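You operate a simulated robot arm through the tools that you are given. There is no shell and no other tool. Be economical: measure what you need, move in short steps, check, and stop when the job is done.

You are at the controls of a simulated two-armed robot. One attempt, no reset.

TASK
Take the yellow washcloth from the dryer top and lay it out flat on the top of the folding table.

The check looks at the end state, three seconds after you hand in, the way a careful person would. Anything else that was tipped, shoved, dropped, spilled or broken makes it a failure.

THE ROBOT
Two 7-joint arms with two-finger parallel grippers on one trunk, on a base that drives. Base frame: it is fixed to the floor where the robot stands at the start and does not move with it; the origin is under the middle of the robot, x ahead of it, y to its left, z up. Readings come in mm, degrees, newtons and seconds.
The left shoulder is at the start at [50, 168, 1032], the right one opposite. Places, roughly: top of the folding table [-1300, -1200, 700]. Payload 1.57 kg a hand.
Tool frame (each hand has its own): the origin (TCP) lies between the finger pads and is the grasp point; the fingertips stand 30 mm ahead of it; z points along the fingers, y is the line along which they close. Largest opening 80 mm; finger width 17, thickness 12; the body of the gripper, 40 by 82 mm, starts 80 mm behind the TCP.
Orientation is that of the tool frame in the base frame, as a unit quaternion [x, y, z, w]. With the fingers straight down and closing along the base's y, the tool's x points along the base's -x, its y along +y and its z along -z.

THE INTERFACE
- The arms move only by the tool drive_tool. It takes "left_plan", "right_plan" or both (then of equal length, played together; a hand with none holds still); each is a list that holds one entry, the list of rows, each a list of 7 numbers: the shift along the tool's x, y, z in units of 400 mm (1.0 is 400 mm), then the turn, a rotation vector about the tool's x, y, z in units of 60 degrees (1.0 is 60 degrees), then the opening, from 0 (shut) to 1 (fully open). In form: [[[tx, ty, tz, wx, wy, wz, claw], ...]]. A call has 1 to 10 rows; each row is the pose to reach, as a shift and turn from the pose commanded when the call began, along the tool's axes at that moment. A call with a number of a shift or a turn outside -1 to 1 is refused whole. Rows are played at 5 a second. More than 50 mm and 8.6 degrees between two rows, or a gripper value outside its range, and nothing of the call is played. A pose out of reach is approached as far as the arm can. The call stops where the force on the tool passes 40 N (or 10 N more than at its start, if that is more) or the arm is blocked; 0.2 s more then pass. Each finger travels about 45 mm/s and halts on what it meets, pressing with about 43 N; the grip force reading is that of the motor and also rises with nothing between the fingers. The clock runs only during rows and for 0.2 s after the last one: add rows that repeat a pose to give the fingers time. The reply holds the time, the measured pose of the TCP, the force on the tool along the base axes, the opening and the grip force, in the units named above and with some noise, and new pictures: "pictures" is both (left out), scene, wrist or none (wrist: the cameras of the hands that moved).
- Cameras (640 x 400 px; columns grow to the right, rows downward): "scene" is now at [132.8, -3.4, 1265.7]; the picture's right is [-0.05, -1.00, 0.00], its down [-0.36, 0.02, -0.93] and it looks along [0.93, -0.05, -0.36] (base axes); focal length 285 px, centre (320, 200). "left" rides on the left gripper at [72, 7, -122] in its tool frame; the picture's right is [-0.09, 1.00, 0.00], its down [-0.84, -0.08, -0.54] and it looks along [-0.54, -0.05, 0.84] (tool axes); focal length 238 px, centre (320, 200). "right" rides on the right gripper at [72, -7, -122] in its tool frame; the picture's right is [0.09, 1.00, 0.00], its down [-0.84, 0.08, -0.54] and it looks along [-0.54, 0.05, 0.84] (tool axes); focal length 238 px, centre (320, 200).
- slide_trunk(by): slides the trunk up (or, below 0, down) by that many mm; the arms and the scene camera ride with it, the base frame stays. It gives what a move gives, with no picture.
- roll_base(legs): drives the robot by 1 to 6 legs, each [ahead, left, turn to the left] in mm, mm and degrees, along the robot's own axes; the way and the turn of a leg run together, so that a leg with both is an arc; at most 1500 mm and 180 degrees a leg. The arms and the cameras ride along, it lands a little off, and it stops where it bumps. It gives what a move gives, and a new picture of the scene camera.
- pan_tilt(pan, tilt): turns the head with the scene camera to pan (to the left, within 80 degrees either way) and tilt (down, from -29 to 69), counted from straight ahead of the robot. It gives what a move gives, and a new picture of the scene camera.
- probe_pixels(camera, pixels): for up to 12 pixels [column, row] of the newest picture of that camera ("zoom" is the newest enlarged one), the place [x, y, z] in the base frame of the surface seen there, good to about 2 mm. It takes no simulated time.
- zoom(camera, box): a new picture of the part [left, top, right, bottom] of that camera's present view, enlarged. It takes no simulated time.
- finish_job(): hands the job in; it is judged then, once.

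Work in short steps. Measure before you move; look again where a grasp or a placing could have gone wrong, and mend it. You have 80 turns and 260 pictures in all, those below and enlarged ones among them. Open the grippers and draw the arms clear of the work before you hand the job in, unless the task says otherwise; then end with one line.

The tools are called as name(argument=value, ...) on one line, values as JSON. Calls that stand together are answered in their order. drive_tool: Moves the arms, as the interface text tells. Its arguments: {"type":"object","properties":{"left_plan":{"type":"array","items":{"type":"array","items":{"type":"array","items":{"type":"number"}}}},"right_plan":{"type":"array","items":{"type":"array","items":{"type":"array","items":{"type":"number"}}}},"pictures":{"type":"string","enum":["both","scene","wrist","none"]}},"required":[]} The other tools are called the same way: slide_trunk (by) slides the trunk up or down; roll_base (legs) drives the base; pan_tilt (pan, tilt) turns the head that bears the scene camera; probe_pixels (camera, pixels) gives the place of the surface under pixels of a picture; zoom (camera, box) takes an enlarged picture of a part of a camera's view; finish_job () hands the job in.

At the start:

```text
t: 0.0
left_tool_pos: [441.8, 152.9, 1143.1]
left_orientation: [-0.001, 1.0, 0.0, 0.0]
left_force: [-0.4, -0.3, 0.0]
left_grip_width: 80.1
left_grip_force: 0.1
right_tool_pos: [418.4, -222.8, 1164.3]
right_orientation: [0.0, 1.0, 0.0, 0.0]
right_force: [-0.5, 0.3, -0.7]
right_grip_width: 80.0
right_grip_force: 0.0
trunk travel left (down, up): [-200.0, 243.0]
robot x, y, heading: [2.6, 0.1, 0.1]
head pan, tilt: [-3.0, 21.4]
```

scene: 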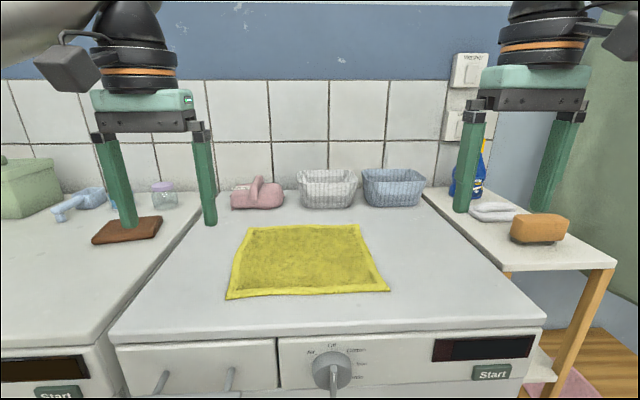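
right: 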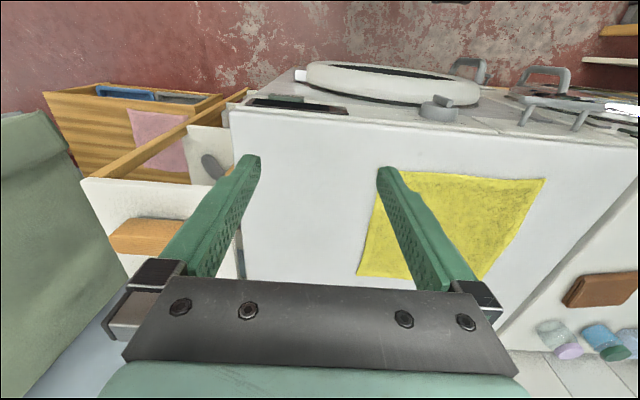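
left: 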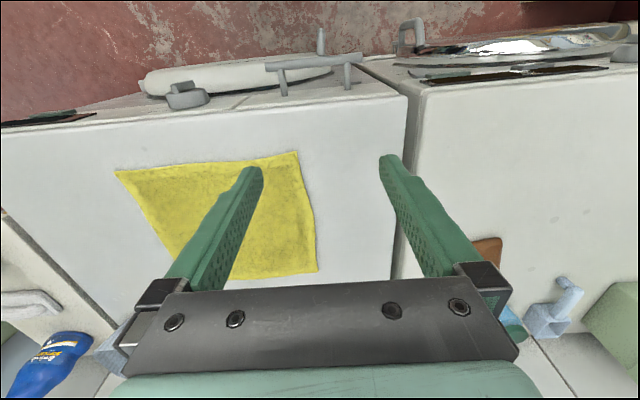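

The yellow cloth lies flat with corners near (248,228), (358,224), (388,291), (228,298) in the scene picture. I measure the corners and the edges.

probe_pixels(camera="scene", pixels=[[249, 229], [357, 226], [386, 289], [230, 296], [308, 292], [303, 227], [240, 262], [371, 257], [305, 260], [200, 270], [450, 270], [310, 315]])

zoom(camera="scene", box=[200, 200, 420, 338])

```text
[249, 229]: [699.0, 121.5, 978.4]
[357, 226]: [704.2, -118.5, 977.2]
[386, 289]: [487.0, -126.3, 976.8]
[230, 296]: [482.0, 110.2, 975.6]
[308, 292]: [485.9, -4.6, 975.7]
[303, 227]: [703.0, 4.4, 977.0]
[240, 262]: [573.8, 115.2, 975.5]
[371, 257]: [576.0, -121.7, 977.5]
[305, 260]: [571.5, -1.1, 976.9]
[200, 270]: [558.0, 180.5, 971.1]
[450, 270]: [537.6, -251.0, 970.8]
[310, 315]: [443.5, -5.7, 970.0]
```

```text
2.90 times, centred on (310, 269) of scene
```

zoom: 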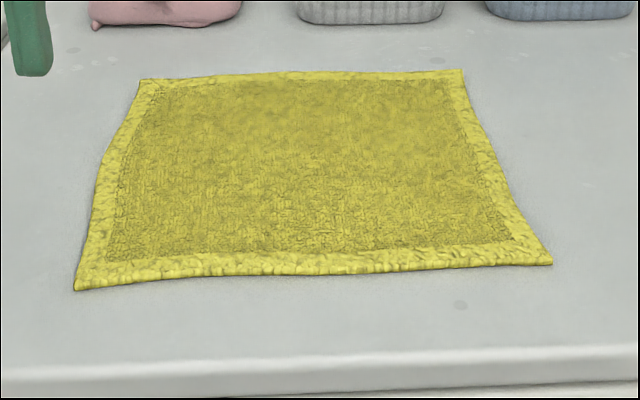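

The cloth is about 240 x 220 mm and 6 mm thick, on the dryer top at z = 970. I bring both hands over the two near corners, half open, at about 65 mm above the grasp height.

drive_tool(left_plan=[[[-0.03, -0.03, 0.05, 0, 0, 0, 0.5], [-0.06, -0.06, 0.1, 0, 0, 0, 0.5], [-0.1, -0.09, 0.15, 0, 0, 0, 0.5], [-0.13, -0.12, 0.2, 0, 0, 0, 0.5], [-0.152, -0.142, 0.25, 0, 0, 0, 0.5], [-0.152, -0.142, 0.25, 0, 0, 0, 0.5]]], right_plan=[[[-0.04, 0.06, 0.06, 0, 0, 0, 0.5], [-0.08, 0.12, 0.12, 0, 0, 0, 0.5], [-0.13, 0.18, 0.18, 0, 0, 0, 0.5], [-0.17, 0.24, 0.24, 0, 0, 0, 0.5], [-0.21, 0.2875, 0.303, 0, 0, 0, 0.5], [-0.21, 0.2875, 0.303, 0, 0, 0, 0.5]]])

```text
t: 1.4
left_tool_pos: [501.2, 93.5, 1044.0]
left_orientation: [-0.001, 1.0, -0.001, 0.0]
left_force: [0.0, -0.1, 0.3]
left_grip_width: 40.0
left_grip_force: 0.1
right_tool_pos: [504.0, -106.7, 1043.1]
right_orientation: [0.0, 1.0, 0.001, 0.0]
right_force: [0.2, -0.4, -1.1]
right_grip_width: 40.1
right_grip_force: 0.1
trunk travel left (down, up): [-200.0, 243.0]
robot x, y, heading: [1.4, -1.9, 0.2]
head pan, tilt: [-3.0, 21.4]
```

scene: 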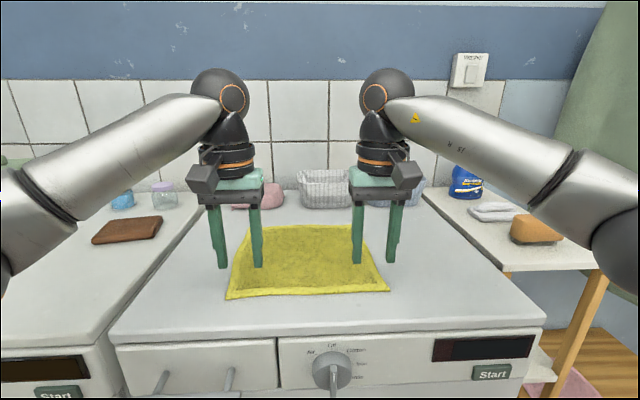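
right: 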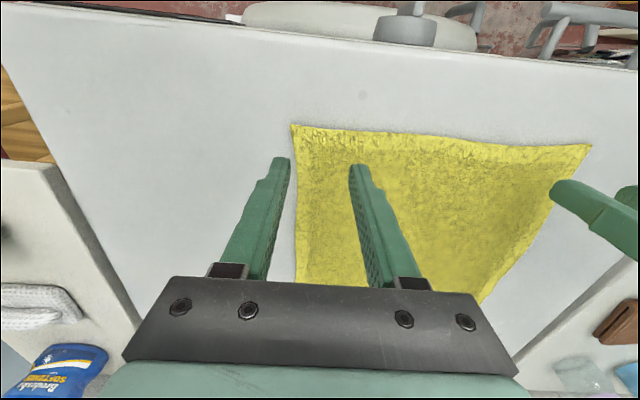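
left: 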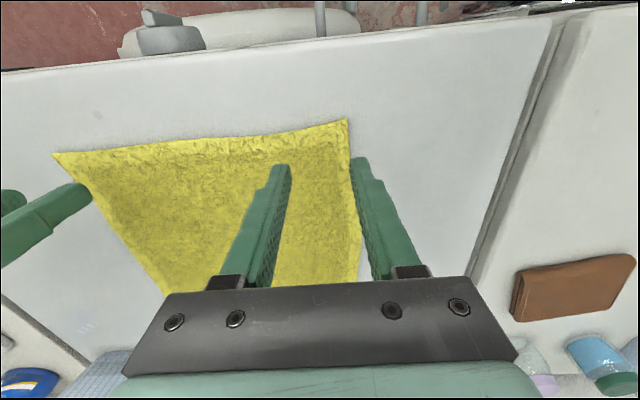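

Each hand straddles its side edge of the cloth near the corner, with one finger outside and one over the cloth. I descend until the tips are about at the surface, then close.

drive_tool(left_plan=[[[0, 0, 0.04, 0, 0, 0, 0.5], [0, 0, 0.075, 0, 0, 0, 0.5], [0, 0, 0.09, 0, 0, 0, 0.5], [0, 0, 0.1, 0, 0, 0, 0.5], [0, 0, 0.102, 0, 0, 0, 0.5]]], right_plan=[[[0, 0, 0.04, 0, 0, 0, 0.5], [0, 0, 0.075, 0, 0, 0, 0.5], [0, 0, 0.09, 0, 0, 0, 0.5], [0, 0, 0.1, 0, 0, 0, 0.5], [0, 0, 0.102, 0, 0, 0, 0.5]]])

```text
t: 2.6
left_tool_pos: [502.1, 93.9, 1002.9]
left_orientation: [-0.001, 1.0, 0.0, 0.0]
left_force: [0.8, -1.5, 4.1]
left_grip_width: 39.9
left_grip_force: 0.1
right_tool_pos: [501.4, -107.9, 1002.6]
right_orientation: [0.0, 1.0, 0.001, 0.002]
right_force: [1.6, -0.4, 5.0]
right_grip_width: 40.1
right_grip_force: 0.1
trunk travel left (down, up): [-200.0, 243.0]
robot x, y, heading: [-0.3, -0.7, -0.1]
head pan, tilt: [-3.0, 21.4]
```

scene: 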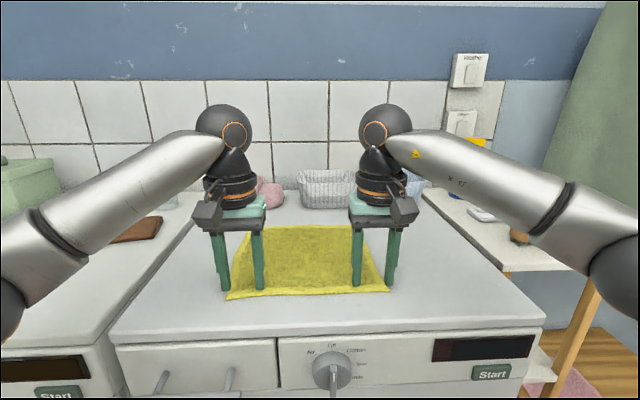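
right: 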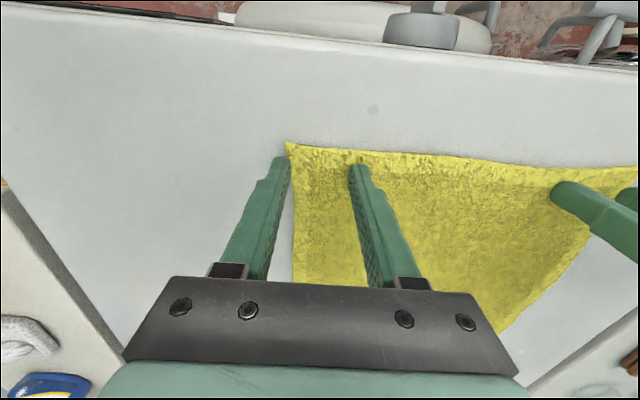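
left: 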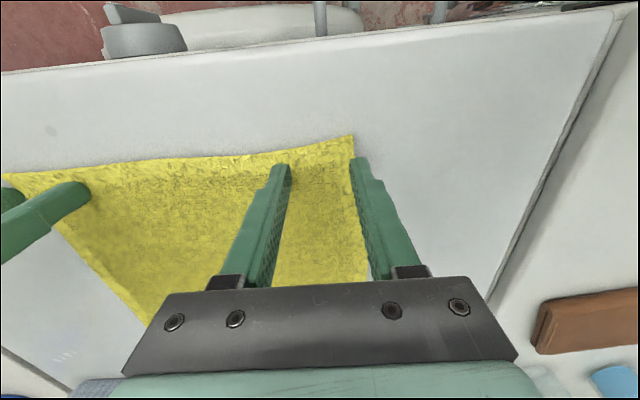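

The tips are in light contact (4–5 N) at the corners. I now close both grippers in place.

drive_tool(left_plan=[[[0, 0, 0, 0, 0, 0, 0.35], [0, 0, 0, 0, 0, 0, 0.2], [0, 0, 0, 0, 0, 0, 0.0], [0, 0, 0, 0, 0, 0, 0.0], [0, 0, 0, 0, 0, 0, 0.0], [0, 0, 0, 0, 0, 0, 0.0]]], right_plan=[[[0, 0, 0, 0, 0, 0, 0.35], [0, 0, 0, 0, 0, 0, 0.2], [0, 0, 0, 0, 0, 0, 0.0], [0, 0, 0, 0, 0, 0, 0.0], [0, 0, 0, 0, 0, 0, 0.0], [0, 0, 0, 0, 0, 0, 0.0]]])

```text
t: 4.0
left_tool_pos: [500.9, 95.7, 1002.8]
left_orientation: [-0.001, 1.0, -0.001, 0.0]
left_force: [0.6, -3.9, 7.0]
left_grip_width: 4.1
left_grip_force: 24.6
right_tool_pos: [500.6, -107.9, 1002.5]
right_orientation: [0.001, 1.0, 0.0, 0.001]
right_force: [-0.2, 5.6, 7.5]
right_grip_width: 3.7
right_grip_force: 24.6
trunk travel left (down, up): [-200.0, 243.0]
robot x, y, heading: [2.5, 1.7, -0.2]
head pan, tilt: [-3.0, 21.4]
```

scene: 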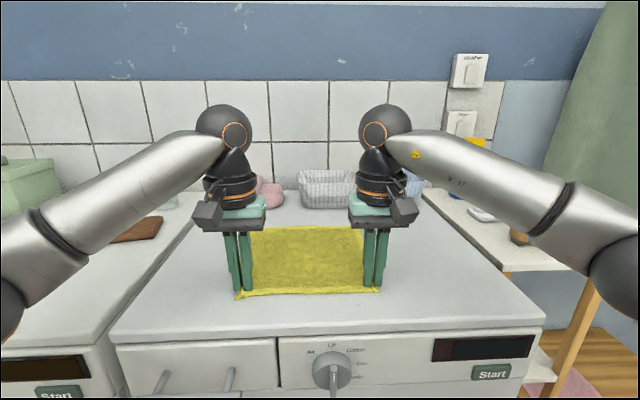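
right: 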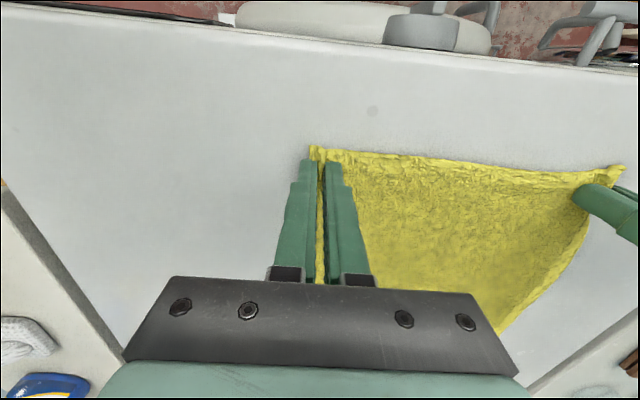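
left: 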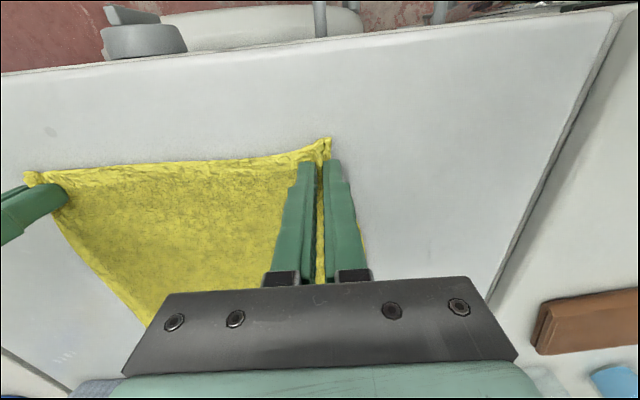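

Both grippers hold a pinch of cloth (widths about 4 mm). I lift straight up by 160 mm to check.

drive_tool(left_plan=[[[0, 0, -0.03, 0, 0, 0, 0], [0, 0, -0.08, 0, 0, 0, 0], [0, 0, -0.14, 0, 0, 0, 0], [0, 0, -0.2, 0, 0, 0, 0], [0, 0, -0.26, 0, 0, 0, 0], [0, 0, -0.32, 0, 0, 0, 0], [0, 0, -0.4, 0, 0, 0, 0]]], right_plan=[[[0, 0, -0.03, 0, 0, 0, 0], [0, 0, -0.08, 0, 0, 0, 0], [0, 0, -0.14, 0, 0, 0, 0], [0, 0, -0.2, 0, 0, 0, 0], [0, 0, -0.26, 0, 0, 0, 0], [0, 0, -0.32, 0, 0, 0, 0], [0, 0, -0.4, 0, 0, 0, 0]]])

```text
t: 5.6
left_tool_pos: [502.8, 97.1, 1142.1]
left_orientation: [0.001, 1.0, -0.003, 0.0]
left_force: [0.6, -5.1, 1.1]
left_grip_width: 3.8
left_grip_force: 24.1
left hand out of reach, approached as far as the arm can: row 7
right_tool_pos: [498.4, -105.3, 1154.8]
right_orientation: [-0.002, 1.0, 0.002, -0.005]
right_force: [1.0, 4.3, -1.3]
right_grip_width: 3.5
right_grip_force: 24.4
right hand out of reach, approached as far as the arm can: row 7
trunk travel left (down, up): [-200.0, 243.0]
robot x, y, heading: [0.5, 0.7, -0.1]
head pan, tilt: [-3.0, 21.4]
```

scene: 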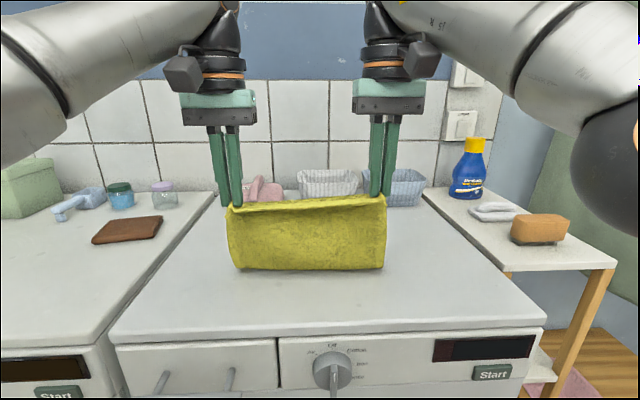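
right: 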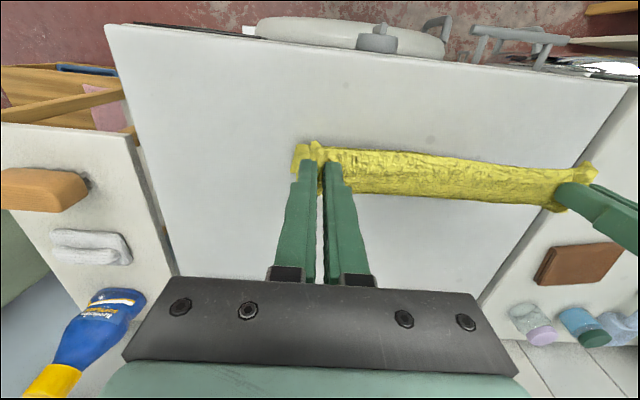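
left: 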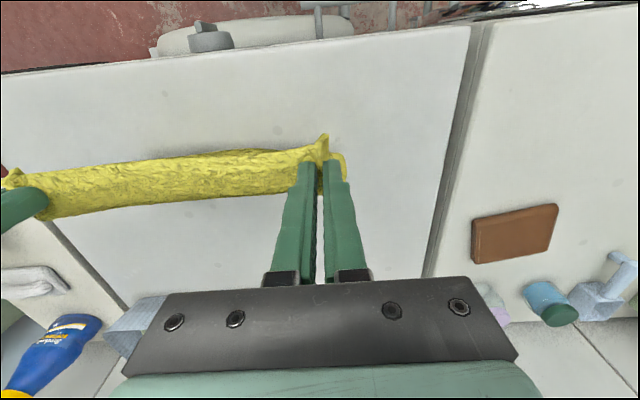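

The cloth is held at both near corners and hangs down. I raise the trunk to clear the dryer, then look around.

slide_trunk(by=130)

pan_tilt(pan=-80, tilt=30)

```text
t: 7.2
left_tool_pos: [502.4, 97.5, 1271.8]
left_orientation: [-0.001, 1.0, -0.001, 0.0]
left_force: [-0.4, -7.2, 0.1]
left_grip_width: 3.8
left_grip_force: 25.1
right_tool_pos: [499.8, -108.8, 1282.9]
right_orientation: [0.001, 1.0, -0.001, -0.006]
right_force: [-0.1, 7.4, -0.2]
right_grip_width: 4.0
right_grip_force: 24.5
trunk travel left (down, up): [-330.0, 113.0]
robot x, y, heading: [-2.5, 3.1, 0.0]
head pan, tilt: [-3.0, 21.4]
```

```text
t: 8.7
left_tool_pos: [501.8, 95.6, 1271.7]
left_orientation: [0.0, 1.0, 0.0, 0.0]
left_force: [0.1, -7.9, 0.9]
left_grip_width: 3.7
left_grip_force: 24.5
right_tool_pos: [500.9, -109.0, 1284.1]
right_orientation: [0.0, 1.0, 0.0, -0.006]
right_force: [-0.6, 7.7, 0.1]
right_grip_width: 4.0
right_grip_force: 25.1
trunk travel left (down, up): [-330.0, 113.0]
robot x, y, heading: [1.2, 3.6, 0.1]
head pan, tilt: [-80.0, 30.0]
```

scene: 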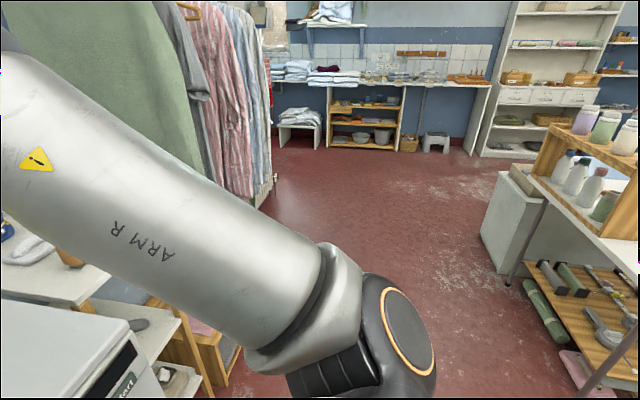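

The right edge of this view shows a shelf unit and bottles behind-right of me. I probe the obstacles.

probe_pixels(camera="scene", pixels=[[500, 255], [525, 180], [600, 140], [575, 375], [600, 235], [635, 160], [540, 300], [460, 180], [350, 200], [445, 340], [170, 320], [85, 355]])

```text
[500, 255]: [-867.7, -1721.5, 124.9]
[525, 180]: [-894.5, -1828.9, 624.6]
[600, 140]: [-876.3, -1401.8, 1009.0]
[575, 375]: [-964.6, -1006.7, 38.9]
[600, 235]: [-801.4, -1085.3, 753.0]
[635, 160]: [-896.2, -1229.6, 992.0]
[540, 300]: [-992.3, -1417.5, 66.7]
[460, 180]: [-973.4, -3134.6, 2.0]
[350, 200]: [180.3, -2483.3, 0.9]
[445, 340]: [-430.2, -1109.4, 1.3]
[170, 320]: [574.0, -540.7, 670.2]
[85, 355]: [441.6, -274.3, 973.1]
```

I check the hanging clothes' distance before turning.

probe_pixels(camera="scene", pixels=[[90, 60], [60, 130], [200, 90], [180, 60], [240, 120], [260, 180], [20, 240], [190, 350], [5, 25]])

roll_base(legs=[[-250, 0, 0]])

```text
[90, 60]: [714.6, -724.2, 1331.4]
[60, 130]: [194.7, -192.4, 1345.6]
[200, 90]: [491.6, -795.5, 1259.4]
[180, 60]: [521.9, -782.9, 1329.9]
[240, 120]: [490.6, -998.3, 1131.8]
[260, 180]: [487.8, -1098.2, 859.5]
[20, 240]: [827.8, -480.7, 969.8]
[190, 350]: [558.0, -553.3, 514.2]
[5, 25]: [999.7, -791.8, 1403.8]
```

```text
t: 10.5
left_tool_pos: [255.6, 97.4, 1272.3]
left_orientation: [-0.002, 1.0, -0.001, -0.001]
left_force: [-0.3, -7.4, 0.4]
left_grip_width: 4.0
left_grip_force: 24.6
right_tool_pos: [252.1, -107.7, 1284.7]
right_orientation: [-0.001, 1.0, 0.0, -0.006]
right_force: [0.0, 7.8, -0.6]
right_grip_width: 3.9
right_grip_force: 24.8
trunk travel left (down, up): [-330.0, 113.0]
robot x, y, heading: [-246.9, -2.2, 0.3]
head pan, tilt: [-80.0, 30.0]
```

scene: 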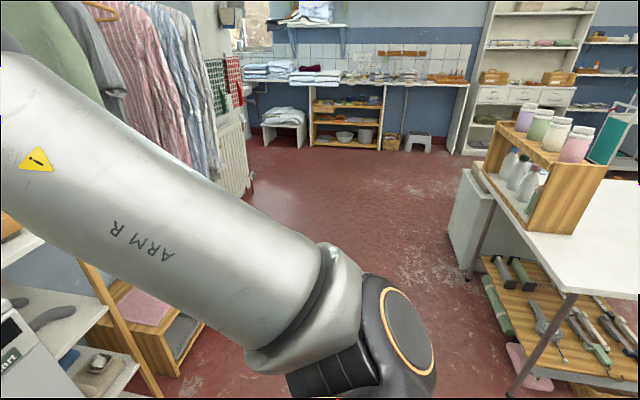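

The folding table is at the right, with a small two-tier shelf holding bottles on it. I turn right 100° in place and look ahead.

roll_base(legs=[[0, 0, -100]])

pan_tilt(pan=-35, tilt=25)

```text
t: 15.2
left_tool_pos: [-248.5, -513.8, 1272.2]
left_orientation: [0.771, 0.636, -0.001, 0.0]
left_force: [-6.6, 1.4, 0.1]
left_grip_width: 3.8
left_grip_force: 24.3
right_tool_pos: [-449.1, -469.4, 1283.2]
right_orientation: [0.772, 0.635, 0.004, -0.005]
right_force: [7.7, -1.4, -0.6]
right_grip_width: 3.6
right_grip_force: 24.5
trunk travel left (down, up): [-330.0, 113.0]
robot x, y, heading: [-245.5, 0.2, -100.9]
head pan, tilt: [-80.0, 30.0]
```

scene: 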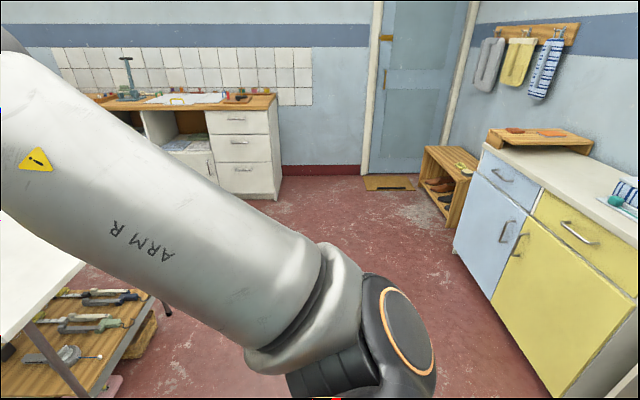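

```text
t: 16.3
left_tool_pos: [-248.2, -512.1, 1271.6]
left_orientation: [0.772, 0.635, -0.001, -0.002]
left_force: [-6.5, 1.1, -0.2]
left_grip_width: 3.9
left_grip_force: 24.2
right_tool_pos: [-449.5, -469.1, 1284.9]
right_orientation: [0.772, 0.635, 0.005, -0.004]
right_force: [5.9, -0.7, -0.8]
right_grip_width: 3.7
right_grip_force: 24.4
trunk travel left (down, up): [-330.0, 113.0]
robot x, y, heading: [-248.4, 1.5, -101.2]
head pan, tilt: [-35.0, 25.0]
```

scene: 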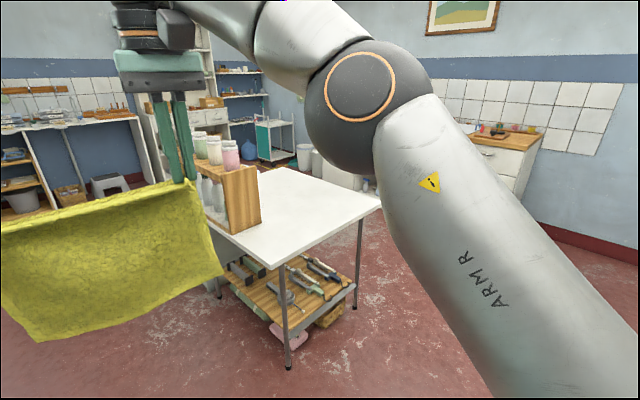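

The white folding table is in view, with the near edge facing me and the shelf on its left end. I measure its outline and the shelf.

probe_pixels(camera="scene", pixels=[[277, 264], [380, 207], [235, 230], [261, 226], [285, 168], [320, 230], [290, 200], [365, 195], [262, 170], [335, 185], [250, 255], [258, 175]])

zoom(camera="scene", box=[180, 110, 420, 290])

```text
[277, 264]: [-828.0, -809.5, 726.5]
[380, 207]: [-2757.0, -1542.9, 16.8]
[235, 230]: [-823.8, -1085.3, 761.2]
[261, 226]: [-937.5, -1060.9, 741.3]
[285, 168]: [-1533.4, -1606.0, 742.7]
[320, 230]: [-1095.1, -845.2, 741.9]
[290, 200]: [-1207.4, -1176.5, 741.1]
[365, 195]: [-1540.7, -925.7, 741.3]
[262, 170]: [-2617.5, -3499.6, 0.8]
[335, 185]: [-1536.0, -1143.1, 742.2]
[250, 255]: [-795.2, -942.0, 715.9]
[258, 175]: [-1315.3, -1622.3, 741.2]
```

```text
2.22 times, centred on (300, 200) of scene
```

zoom: 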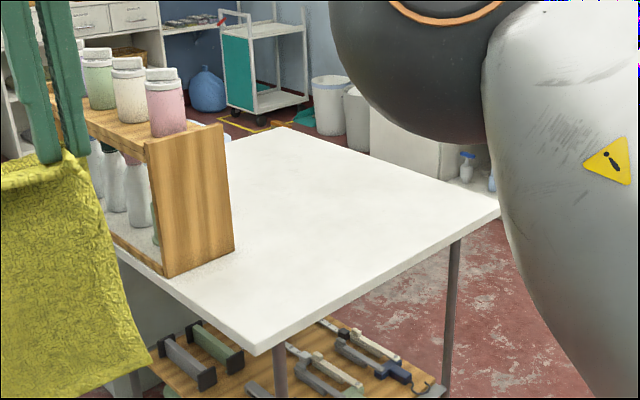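

The table top is at z = 741, x from about -800 to -1600, near edge y ≈ -803; the shelf takes x > -950. I will stand at about x = -1260 facing -y, so I first check the way there (to my right) and the base's footprint.

pan_tilt(pan=-80, tilt=30)

probe_pixels(camera="scene", pixels=[[455, 245], [482, 150], [560, 390], [490, 290], [430, 180], [390, 180], [275, 200], [85, 265], [240, 190], [20, 330], [440, 215], [0, 340]])

pan_tilt(pan=0, tilt=69)

```text
t: 17.4
left_tool_pos: [-248.0, -511.4, 1270.7]
left_orientation: [0.772, 0.636, 0.0, 0.0]
left_force: [-7.1, 1.0, 1.3]
left_grip_width: 3.9
left_grip_force: 25.3
right_tool_pos: [-449.2, -470.2, 1283.6]
right_orientation: [0.772, 0.636, 0.005, -0.003]
right_force: [6.4, -0.5, 0.5]
right_grip_width: 3.8
right_grip_force: 24.8
trunk travel left (down, up): [-330.0, 113.0]
robot x, y, heading: [-244.3, -1.2, -101.1]
head pan, tilt: [-80.0, 30.0]
```

scene: 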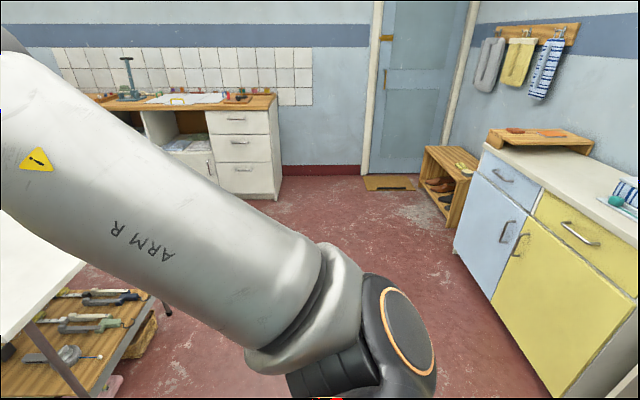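

```text
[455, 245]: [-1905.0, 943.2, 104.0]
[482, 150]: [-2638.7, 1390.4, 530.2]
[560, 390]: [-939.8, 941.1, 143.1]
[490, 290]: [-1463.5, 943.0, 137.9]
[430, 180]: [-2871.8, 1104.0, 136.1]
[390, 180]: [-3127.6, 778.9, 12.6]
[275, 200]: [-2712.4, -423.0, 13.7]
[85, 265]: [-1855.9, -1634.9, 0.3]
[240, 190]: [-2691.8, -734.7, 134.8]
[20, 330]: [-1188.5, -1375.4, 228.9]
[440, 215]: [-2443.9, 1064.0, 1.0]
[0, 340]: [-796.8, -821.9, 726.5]
```

```text
t: 18.9
left_tool_pos: [-247.4, -512.3, 1271.6]
left_orientation: [0.772, 0.636, -0.001, 0.0]
left_force: [-6.9, 1.2, -0.4]
left_grip_width: 4.1
left_grip_force: 24.6
right_tool_pos: [-448.4, -469.7, 1283.1]
right_orientation: [0.772, 0.635, 0.004, -0.003]
right_force: [6.0, -2.2, 0.0]
right_grip_width: 3.6
right_grip_force: 24.5
trunk travel left (down, up): [-330.0, 113.0]
robot x, y, heading: [-245.8, 3.5, -101.1]
head pan, tilt: [0.0, 68.8]
```

scene: 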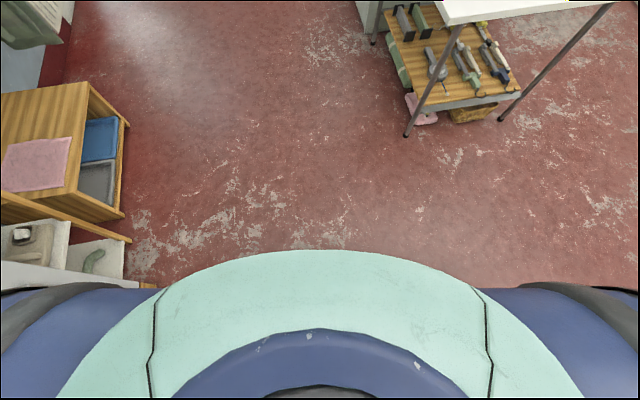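

The way is clear (cabinets are at y > 940). I probe the front of the base to know its reach.

probe_pixels(camera="scene", pixels=[[320, 256], [320, 245], [200, 280], [100, 300], [540, 300], [460, 285], [320, 300], [406, 133], [500, 119], [445, 18]])

roll_base(legs=[[0, 0, 11], [0, -1020, 0]])

pan_tilt(pan=0, tilt=45)

```text
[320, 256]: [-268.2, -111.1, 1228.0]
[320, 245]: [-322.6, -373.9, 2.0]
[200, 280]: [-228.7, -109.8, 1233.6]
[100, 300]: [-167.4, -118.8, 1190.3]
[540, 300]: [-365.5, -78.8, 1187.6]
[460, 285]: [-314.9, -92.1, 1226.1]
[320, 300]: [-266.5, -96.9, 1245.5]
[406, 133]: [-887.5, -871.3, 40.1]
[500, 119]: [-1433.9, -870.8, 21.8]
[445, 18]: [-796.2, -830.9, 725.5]
```

```text
t: 24.9
left_tool_pos: [-1165.1, -504.1, 1272.5]
left_orientation: [0.706, 0.708, -0.001, -0.001]
left_force: [-7.3, -0.9, -0.3]
left_grip_width: 3.9
left_grip_force: 24.6
right_tool_pos: [-1371.2, -501.4, 1283.5]
right_orientation: [0.706, 0.708, 0.004, -0.004]
right_force: [6.6, 0.1, -1.7]
right_grip_width: 3.6
right_grip_force: 25.2
trunk travel left (down, up): [-330.0, 113.0]
robot x, y, heading: [-1258.2, -10.0, -90.1]
head pan, tilt: [0.0, 68.8]
```

scene: 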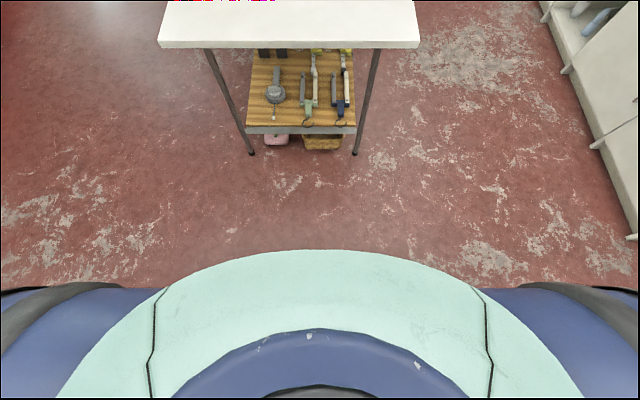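

```text
t: 25.8
left_tool_pos: [-1165.0, -505.4, 1272.8]
left_orientation: [0.707, 0.708, -0.001, -0.001]
left_force: [-6.1, 0.4, 0.5]
left_grip_width: 3.7
left_grip_force: 24.2
right_tool_pos: [-1369.3, -501.3, 1282.1]
right_orientation: [0.706, 0.708, 0.005, -0.005]
right_force: [5.7, 0.5, -0.5]
right_grip_width: 3.7
right_grip_force: 24.8
trunk travel left (down, up): [-330.0, 113.0]
robot x, y, heading: [-1263.4, -4.0, -89.6]
head pan, tilt: [0.0, 45.0]
```

scene: 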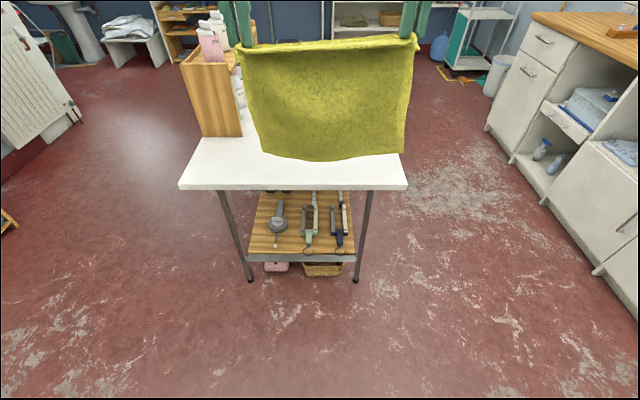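

The table legs are at y ≈ -871 and the base's front reaches at most 370 mm. I check the table's side edges, then drive forward 445 mm so that the hands hang the cloth over the table.

probe_pixels(camera="scene", pixels=[[184, 184], [403, 184], [300, 184], [240, 140], [250, 155], [405, 158], [330, 120], [310, 158]])

roll_base(legs=[[445, 0, 0]])

```text
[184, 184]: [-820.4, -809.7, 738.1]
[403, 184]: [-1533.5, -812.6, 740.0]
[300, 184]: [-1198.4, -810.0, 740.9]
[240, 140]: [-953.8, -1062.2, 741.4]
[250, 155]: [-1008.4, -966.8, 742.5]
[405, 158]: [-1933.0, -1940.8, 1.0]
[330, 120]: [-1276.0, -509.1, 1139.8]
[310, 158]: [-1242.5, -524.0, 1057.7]
```

```text
t: 28.5
left_tool_pos: [-1158.2, -946.5, 1271.6]
left_orientation: [0.703, 0.711, -0.001, -0.001]
left_force: [-7.5, -0.2, -0.4]
left_grip_width: 3.9
left_grip_force: 24.8
right_tool_pos: [-1363.0, -946.0, 1283.8]
right_orientation: [0.704, 0.71, 0.004, -0.004]
right_force: [5.0, 0.6, -0.9]
right_grip_width: 3.6
right_grip_force: 24.5
trunk travel left (down, up): [-330.0, 113.0]
robot x, y, heading: [-1261.7, -442.2, -89.3]
head pan, tilt: [0.0, 45.0]
```

scene: 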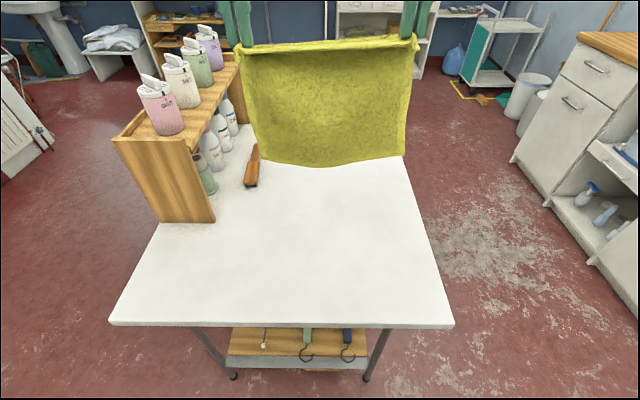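

There's a brown object on the table at (252,170); I measure it. I also look through the wrist views for anything hidden behind the cloth.

probe_pixels(camera="scene", pixels=[[252, 185], [255, 150], [247, 180], [258, 160], [235, 180], [300, 166], [320, 150], [430, 250], [320, 260]])

drive_tool(left_plan=[[[0, 0, 0, 0, 0, 0, 0]]], right_plan=[[[0, 0, 0, 0, 0, 0, 0]]], pictures="wrist")

```text
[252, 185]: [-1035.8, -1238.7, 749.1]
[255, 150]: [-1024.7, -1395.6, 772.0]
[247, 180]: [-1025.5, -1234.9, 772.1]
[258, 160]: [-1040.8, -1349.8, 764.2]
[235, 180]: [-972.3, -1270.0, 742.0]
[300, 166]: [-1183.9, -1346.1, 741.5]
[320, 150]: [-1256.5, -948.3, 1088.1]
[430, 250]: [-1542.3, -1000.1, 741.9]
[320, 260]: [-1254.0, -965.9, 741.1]
```

```text
t: 28.9
left_tool_pos: [-1160.1, -947.3, 1271.5]
left_orientation: [0.703, 0.711, -0.001, -0.002]
left_force: [-5.0, -0.3, 0.6]
left_grip_width: 3.5
left_grip_force: 24.4
right_tool_pos: [-1362.9, -945.2, 1283.8]
right_orientation: [0.704, 0.71, 0.005, -0.004]
right_force: [5.1, -0.3, 0.0]
right_grip_width: 3.7
right_grip_force: 24.9
trunk travel left (down, up): [-330.0, 113.0]
robot x, y, heading: [-1260.2, -445.8, -89.3]
head pan, tilt: [0.0, 45.0]
```

right: 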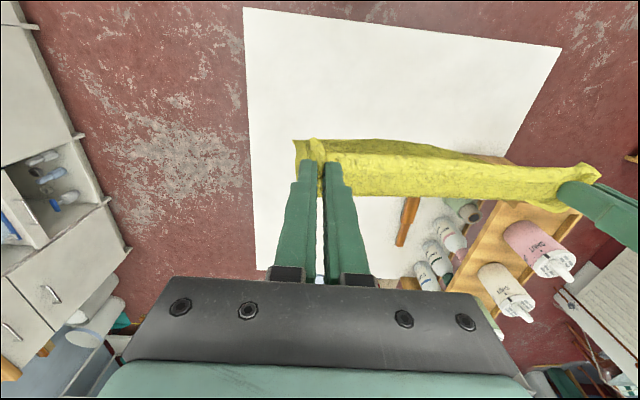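
left: 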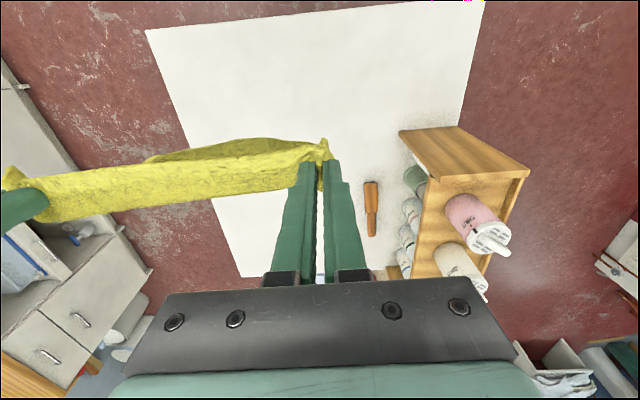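

The brush (x ≈ -1030, y < -1230) and the shelf (x > -950) are outside my laying zone (x -1140..-1390, y -830..-1070). I lower the trunk so the cloth's bottom edge comes just above the table.

slide_trunk(by=-290)

drive_tool(left_plan=[[[-0.04, 0, 0, 0, 0, 0, 0], [-0.09, 0, 0, 0, 0, 0, 0], [-0.14, 0, 0, 0, 0, 0, 0], [-0.19, 0, 0, 0, 0, 0, 0], [-0.235, 0, 0, 0, 0, 0, 0], [-0.235, 0, 0, 0, 0, 0, 0]]], right_plan=[[[-0.04, 0, 0, 0, 0, 0, 0], [-0.09, 0, 0.01, 0, 0, 0, 0], [-0.14, 0, 0.02, 0, 0, 0, 0], [-0.19, 0, 0.03, 0, 0, 0, 0], [-0.235, 0, 0.03, 0, 0, 0, 0], [-0.235, 0, 0.03, 0, 0, 0, 0]]])

```text
t: 31.8
left_tool_pos: [-1158.5, -946.8, 982.8]
left_orientation: [0.704, 0.71, 0.0, 0.0]
left_force: [-5.2, 0.2, 0.6]
left_grip_width: 4.0
left_grip_force: 24.5
right_tool_pos: [-1363.5, -945.5, 993.7]
right_orientation: [0.703, 0.711, 0.004, -0.004]
right_force: [6.0, 0.2, -0.9]
right_grip_width: 3.8
right_grip_force: 24.2
trunk travel left (down, up): [-40.0, 403.0]
robot x, y, heading: [-1262.6, -446.4, -89.7]
head pan, tilt: [0.0, 45.0]
```

```text
t: 33.2
left_tool_pos: [-1155.4, -965.4, 970.2]
left_orientation: [0.702, 0.712, 0.001, -0.001]
left_force: [0.1, -0.4, 0.0]
left_grip_width: 3.6
left_grip_force: 24.7
left hand out of reach, approached as far as the arm can: row 1, 2, 3, 4, 5, 6
right_tool_pos: [-1347.5, -974.3, 956.7]
right_orientation: [0.705, 0.709, 0.003, -0.007]
right_force: [-0.4, 0.0, -0.3]
right_grip_width: 3.5
right_grip_force: 24.4
right hand out of reach, approached as far as the arm can: row 1, 2, 3, 4, 5, 6
trunk travel left (down, up): [-40.0, 403.0]
robot x, y, heading: [-1257.7, -444.1, -89.5]
head pan, tilt: [0.0, 45.0]
```

scene: 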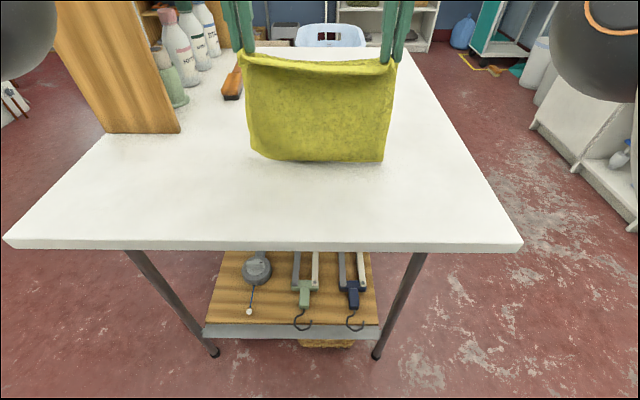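
right: 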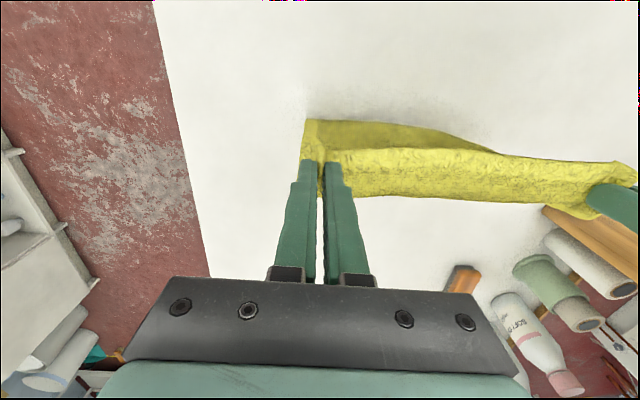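
left: 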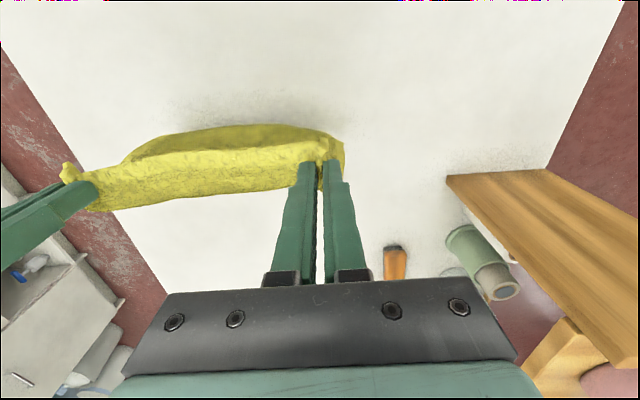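

At this height the reach ends at y ≈ -970, since the hands are above the shoulders. I raise the trunk 200 mm and lower the hands by the same, which gives better reach.

slide_trunk(by=200)

drive_tool(left_plan=[[[0, 0, 0.08, 0, 0, 0, 0], [0, 0, 0.16, 0, 0, 0, 0], [0, 0, 0.24, 0, 0, 0, 0], [0, 0, 0.32, 0, 0, 0, 0], [0, 0, 0.4, 0, 0, 0, 0], [0, 0, 0.45, 0, 0, 0, 0], [0, 0, 0.45, 0, 0, 0, 0]]], right_plan=[[[0, 0, 0.08, 0, 0, 0, 0], [0, 0, 0.16, 0, 0, 0, 0], [0, 0, 0.24, 0, 0, 0, 0], [0, 0, 0.32, 0, 0, 0, 0], [0, 0, 0.4, 0, 0, 0, 0], [0, 0, 0.45, 0, 0, 0, 0], [0, 0, 0.45, 0, 0, 0, 0]]])

```text
t: 35.4
left_tool_pos: [-1158.4, -965.1, 1169.9]
left_orientation: [0.704, 0.711, 0.0, 0.0]
left_force: [-0.6, 0.1, 0.2]
left_grip_width: 3.6
left_grip_force: 24.2
right_tool_pos: [-1346.9, -973.2, 1156.1]
right_orientation: [0.704, 0.71, 0.004, -0.004]
right_force: [0.4, 0.5, 0.2]
right_grip_width: 3.9
right_grip_force: 24.6
trunk travel left (down, up): [-240.0, 203.0]
robot x, y, heading: [-1262.2, -445.3, -89.6]
head pan, tilt: [0.0, 45.0]
```

```text
t: 37.0
left_tool_pos: [-1159.1, -963.4, 990.4]
left_orientation: [0.704, 0.711, -0.001, -0.001]
left_force: [-0.4, 0.1, -0.3]
left_grip_width: 3.9
left_grip_force: 24.5
right_tool_pos: [-1347.8, -971.3, 977.2]
right_orientation: [0.704, 0.71, 0.004, -0.005]
right_force: [0.3, 0.1, -0.1]
right_grip_width: 3.6
right_grip_force: 24.5
trunk travel left (down, up): [-240.0, 203.0]
robot x, y, heading: [-1258.8, -444.5, -89.5]
head pan, tilt: [0.0, 45.0]
```

scene: 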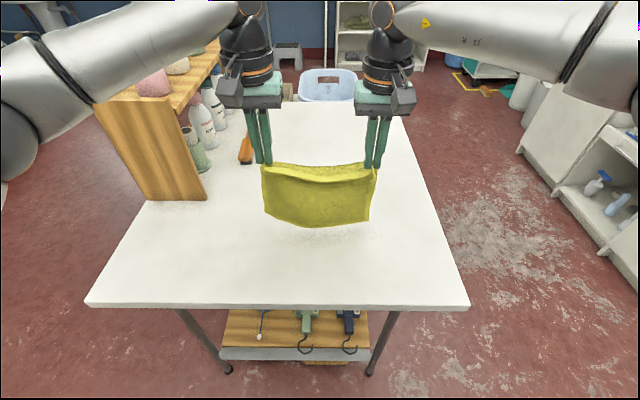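
right: 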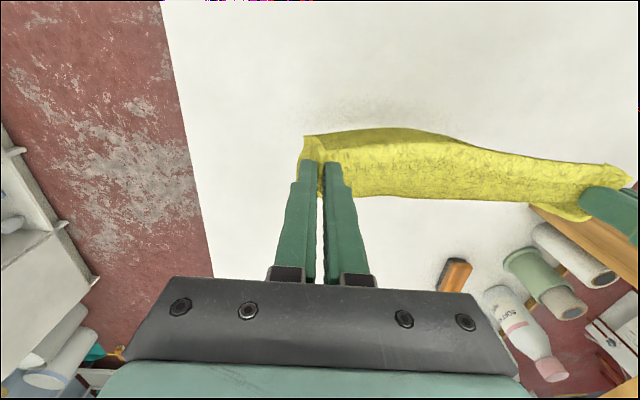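
left: 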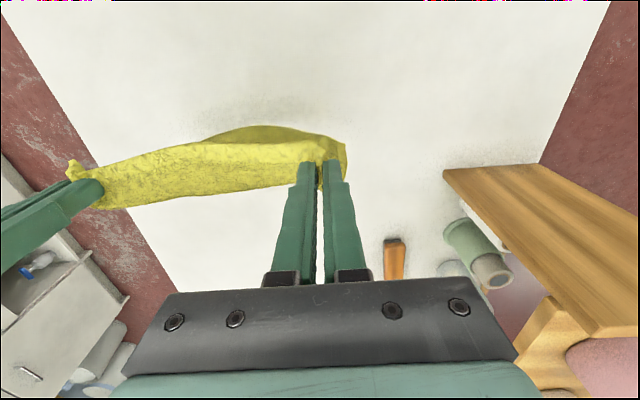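

Both hands are level to within 13 mm. I extend forward about 65 mm, spread the hands back to taut and level them.

drive_tool(left_plan=[[[-0.05, 0, 0.01, 0, 0, 0, 0], [-0.1, 0, 0.02, 0, 0, 0, 0], [-0.15, 0, 0.03, 0, 0, 0, 0], [-0.175, 0, 0.035, 0, 0, 0, 0], [-0.175, 0, 0.035, 0, 0, 0, 0]]], right_plan=[[[-0.05, -0.01, 0, 0, 0, 0, 0], [-0.1, -0.02, 0, 0, 0, 0, 0], [-0.13, -0.03, 0, 0, 0, 0, 0], [-0.155, -0.035, 0, 0, 0, 0, 0], [-0.155, -0.035, 0, 0, 0, 0, 0]]], pictures="scene")

```text
t: 38.2
left_tool_pos: [-1158.6, -1034.6, 975.6]
left_orientation: [0.704, 0.71, -0.001, -0.001]
left_force: [-3.1, -0.2, -0.1]
left_grip_width: 3.8
left_grip_force: 25.1
right_tool_pos: [-1360.3, -1032.9, 975.6]
right_orientation: [0.703, 0.711, 0.004, -0.004]
right_force: [2.9, 0.6, -0.3]
right_grip_width: 3.6
right_grip_force: 24.9
trunk travel left (down, up): [-240.0, 203.0]
robot x, y, heading: [-1261.8, -445.0, -89.5]
head pan, tilt: [0.0, 45.0]
```

scene: 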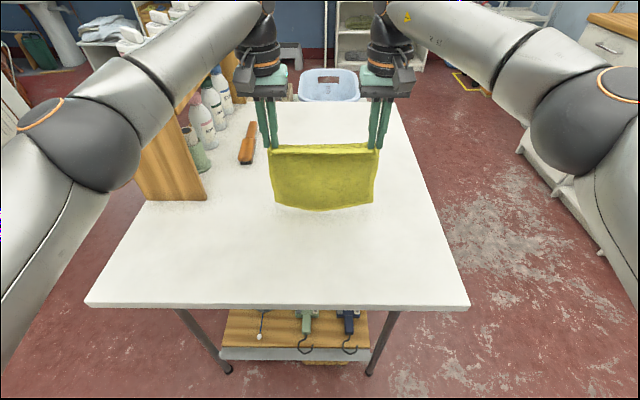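

The cloth hangs straight, its bottom about at the table top. I now move the hands back toward me and down along an arc, so that the cloth lays itself out away from me.

drive_tool(left_plan=[[[0.0425, 0, 0.015, 0, 0, 0, 0], [0.0875, 0, 0.025, 0, 0, 0, 0], [0.13, 0, 0.035, 0, 0, 0, 0], [0.17, 0, 0.0475, 0, 0, 0, 0], [0.211, 0, 0.065, 0, 0, 0, 0], [0.25, 0, 0.085, 0, 0, 0, 0], [0.287, 0, 0.105, 0, 0, 0, 0], [0.3225, 0, 0.13, 0, 0, 0, 0], [0.3535, 0, 0.16, 0, 0, 0, 0], [0.3825, 0, 0.19, 0, 0, 0, 0]]], right_plan=[[[0.0425, 0, 0.015, 0, 0, 0, 0], [0.0875, 0, 0.025, 0, 0, 0, 0], [0.13, 0, 0.035, 0, 0, 0, 0], [0.17, 0, 0.0475, 0, 0, 0, 0], [0.211, 0, 0.065, 0, 0, 0, 0], [0.25, 0, 0.085, 0, 0, 0, 0], [0.287, 0, 0.105, 0, 0, 0, 0], [0.3225, 0, 0.13, 0, 0, 0, 0], [0.3535, 0, 0.16, 0, 0, 0, 0], [0.3825, 0, 0.19, 0, 0, 0, 0]]])

```text
t: 40.4
left_tool_pos: [-1160.4, -882.2, 899.1]
left_orientation: [0.703, 0.711, -0.001, -0.001]
left_force: [-4.0, 0.4, 0.3]
left_grip_width: 3.8
left_grip_force: 24.3
right_tool_pos: [-1363.1, -879.6, 901.7]
right_orientation: [0.704, 0.71, 0.005, -0.004]
right_force: [2.9, -0.3, 0.0]
right_grip_width: 3.9
right_grip_force: 24.3
trunk travel left (down, up): [-240.0, 203.0]
robot x, y, heading: [-1262.9, -446.6, -89.5]
head pan, tilt: [0.0, 45.0]
```

scene: 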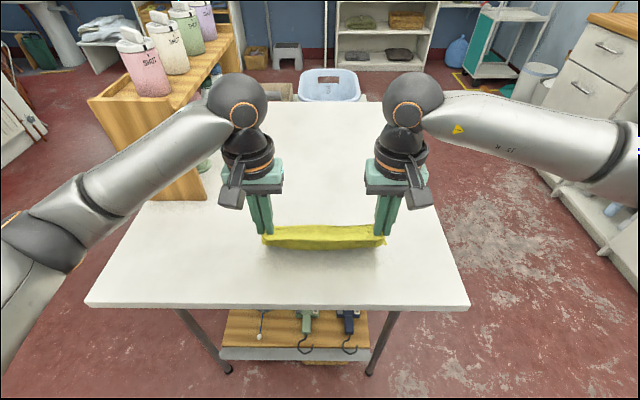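
right: 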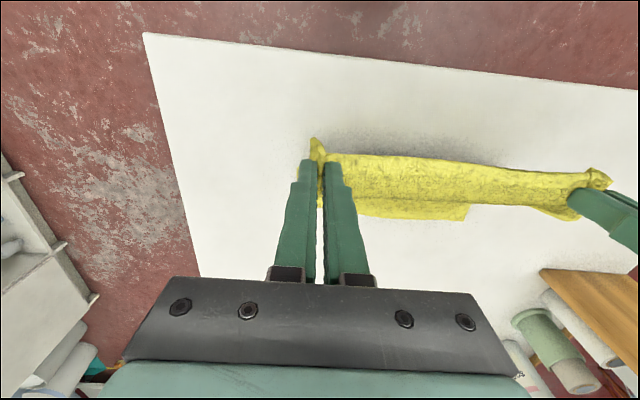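
left: 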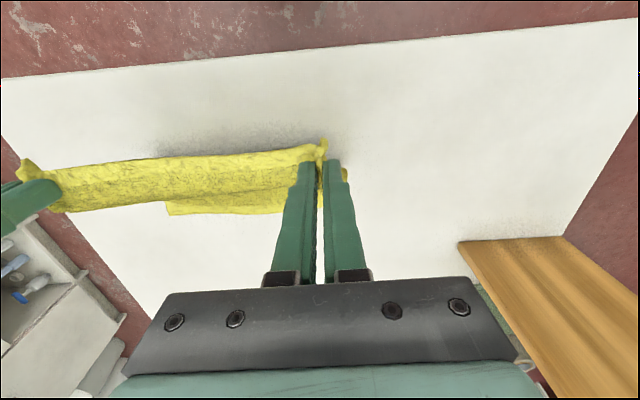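

The cloth seems to have followed the hands rather than stayed out; I measure where its lower edge is.

probe_pixels(camera="right", pixels=[[360, 210], [400, 215], [460, 215], [468, 203], [520, 200], [400, 180], [450, 185], [540, 212]])

zoom(camera="right", box=[280, 110, 640, 250])

zoom(camera="scene", box=[220, 190, 430, 290])

```text
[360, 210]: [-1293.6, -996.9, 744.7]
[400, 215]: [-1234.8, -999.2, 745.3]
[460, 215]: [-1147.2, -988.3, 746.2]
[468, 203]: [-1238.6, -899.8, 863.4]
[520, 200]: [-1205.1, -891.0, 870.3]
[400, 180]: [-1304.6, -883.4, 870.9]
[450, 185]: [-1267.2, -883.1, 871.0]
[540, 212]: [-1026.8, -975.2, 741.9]
```

```text
1.78 times, centred on (460, 180) of right
```

zoom: 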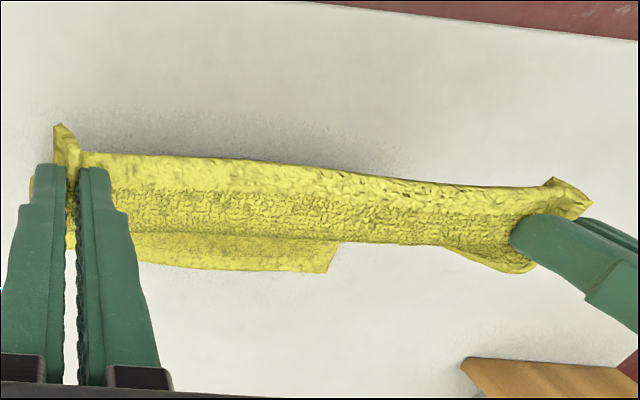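

```text
3.05 times, centred on (325, 240) of scene
```

zoom: 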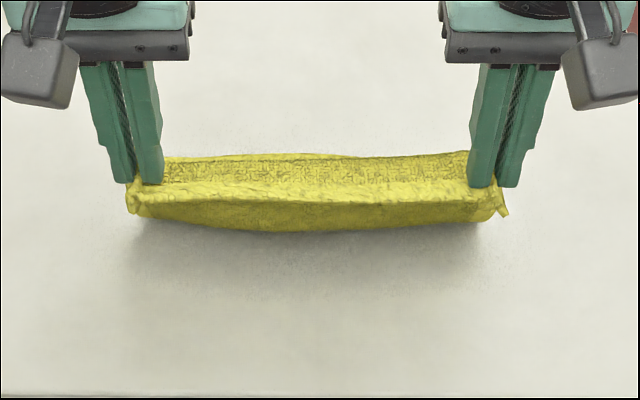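

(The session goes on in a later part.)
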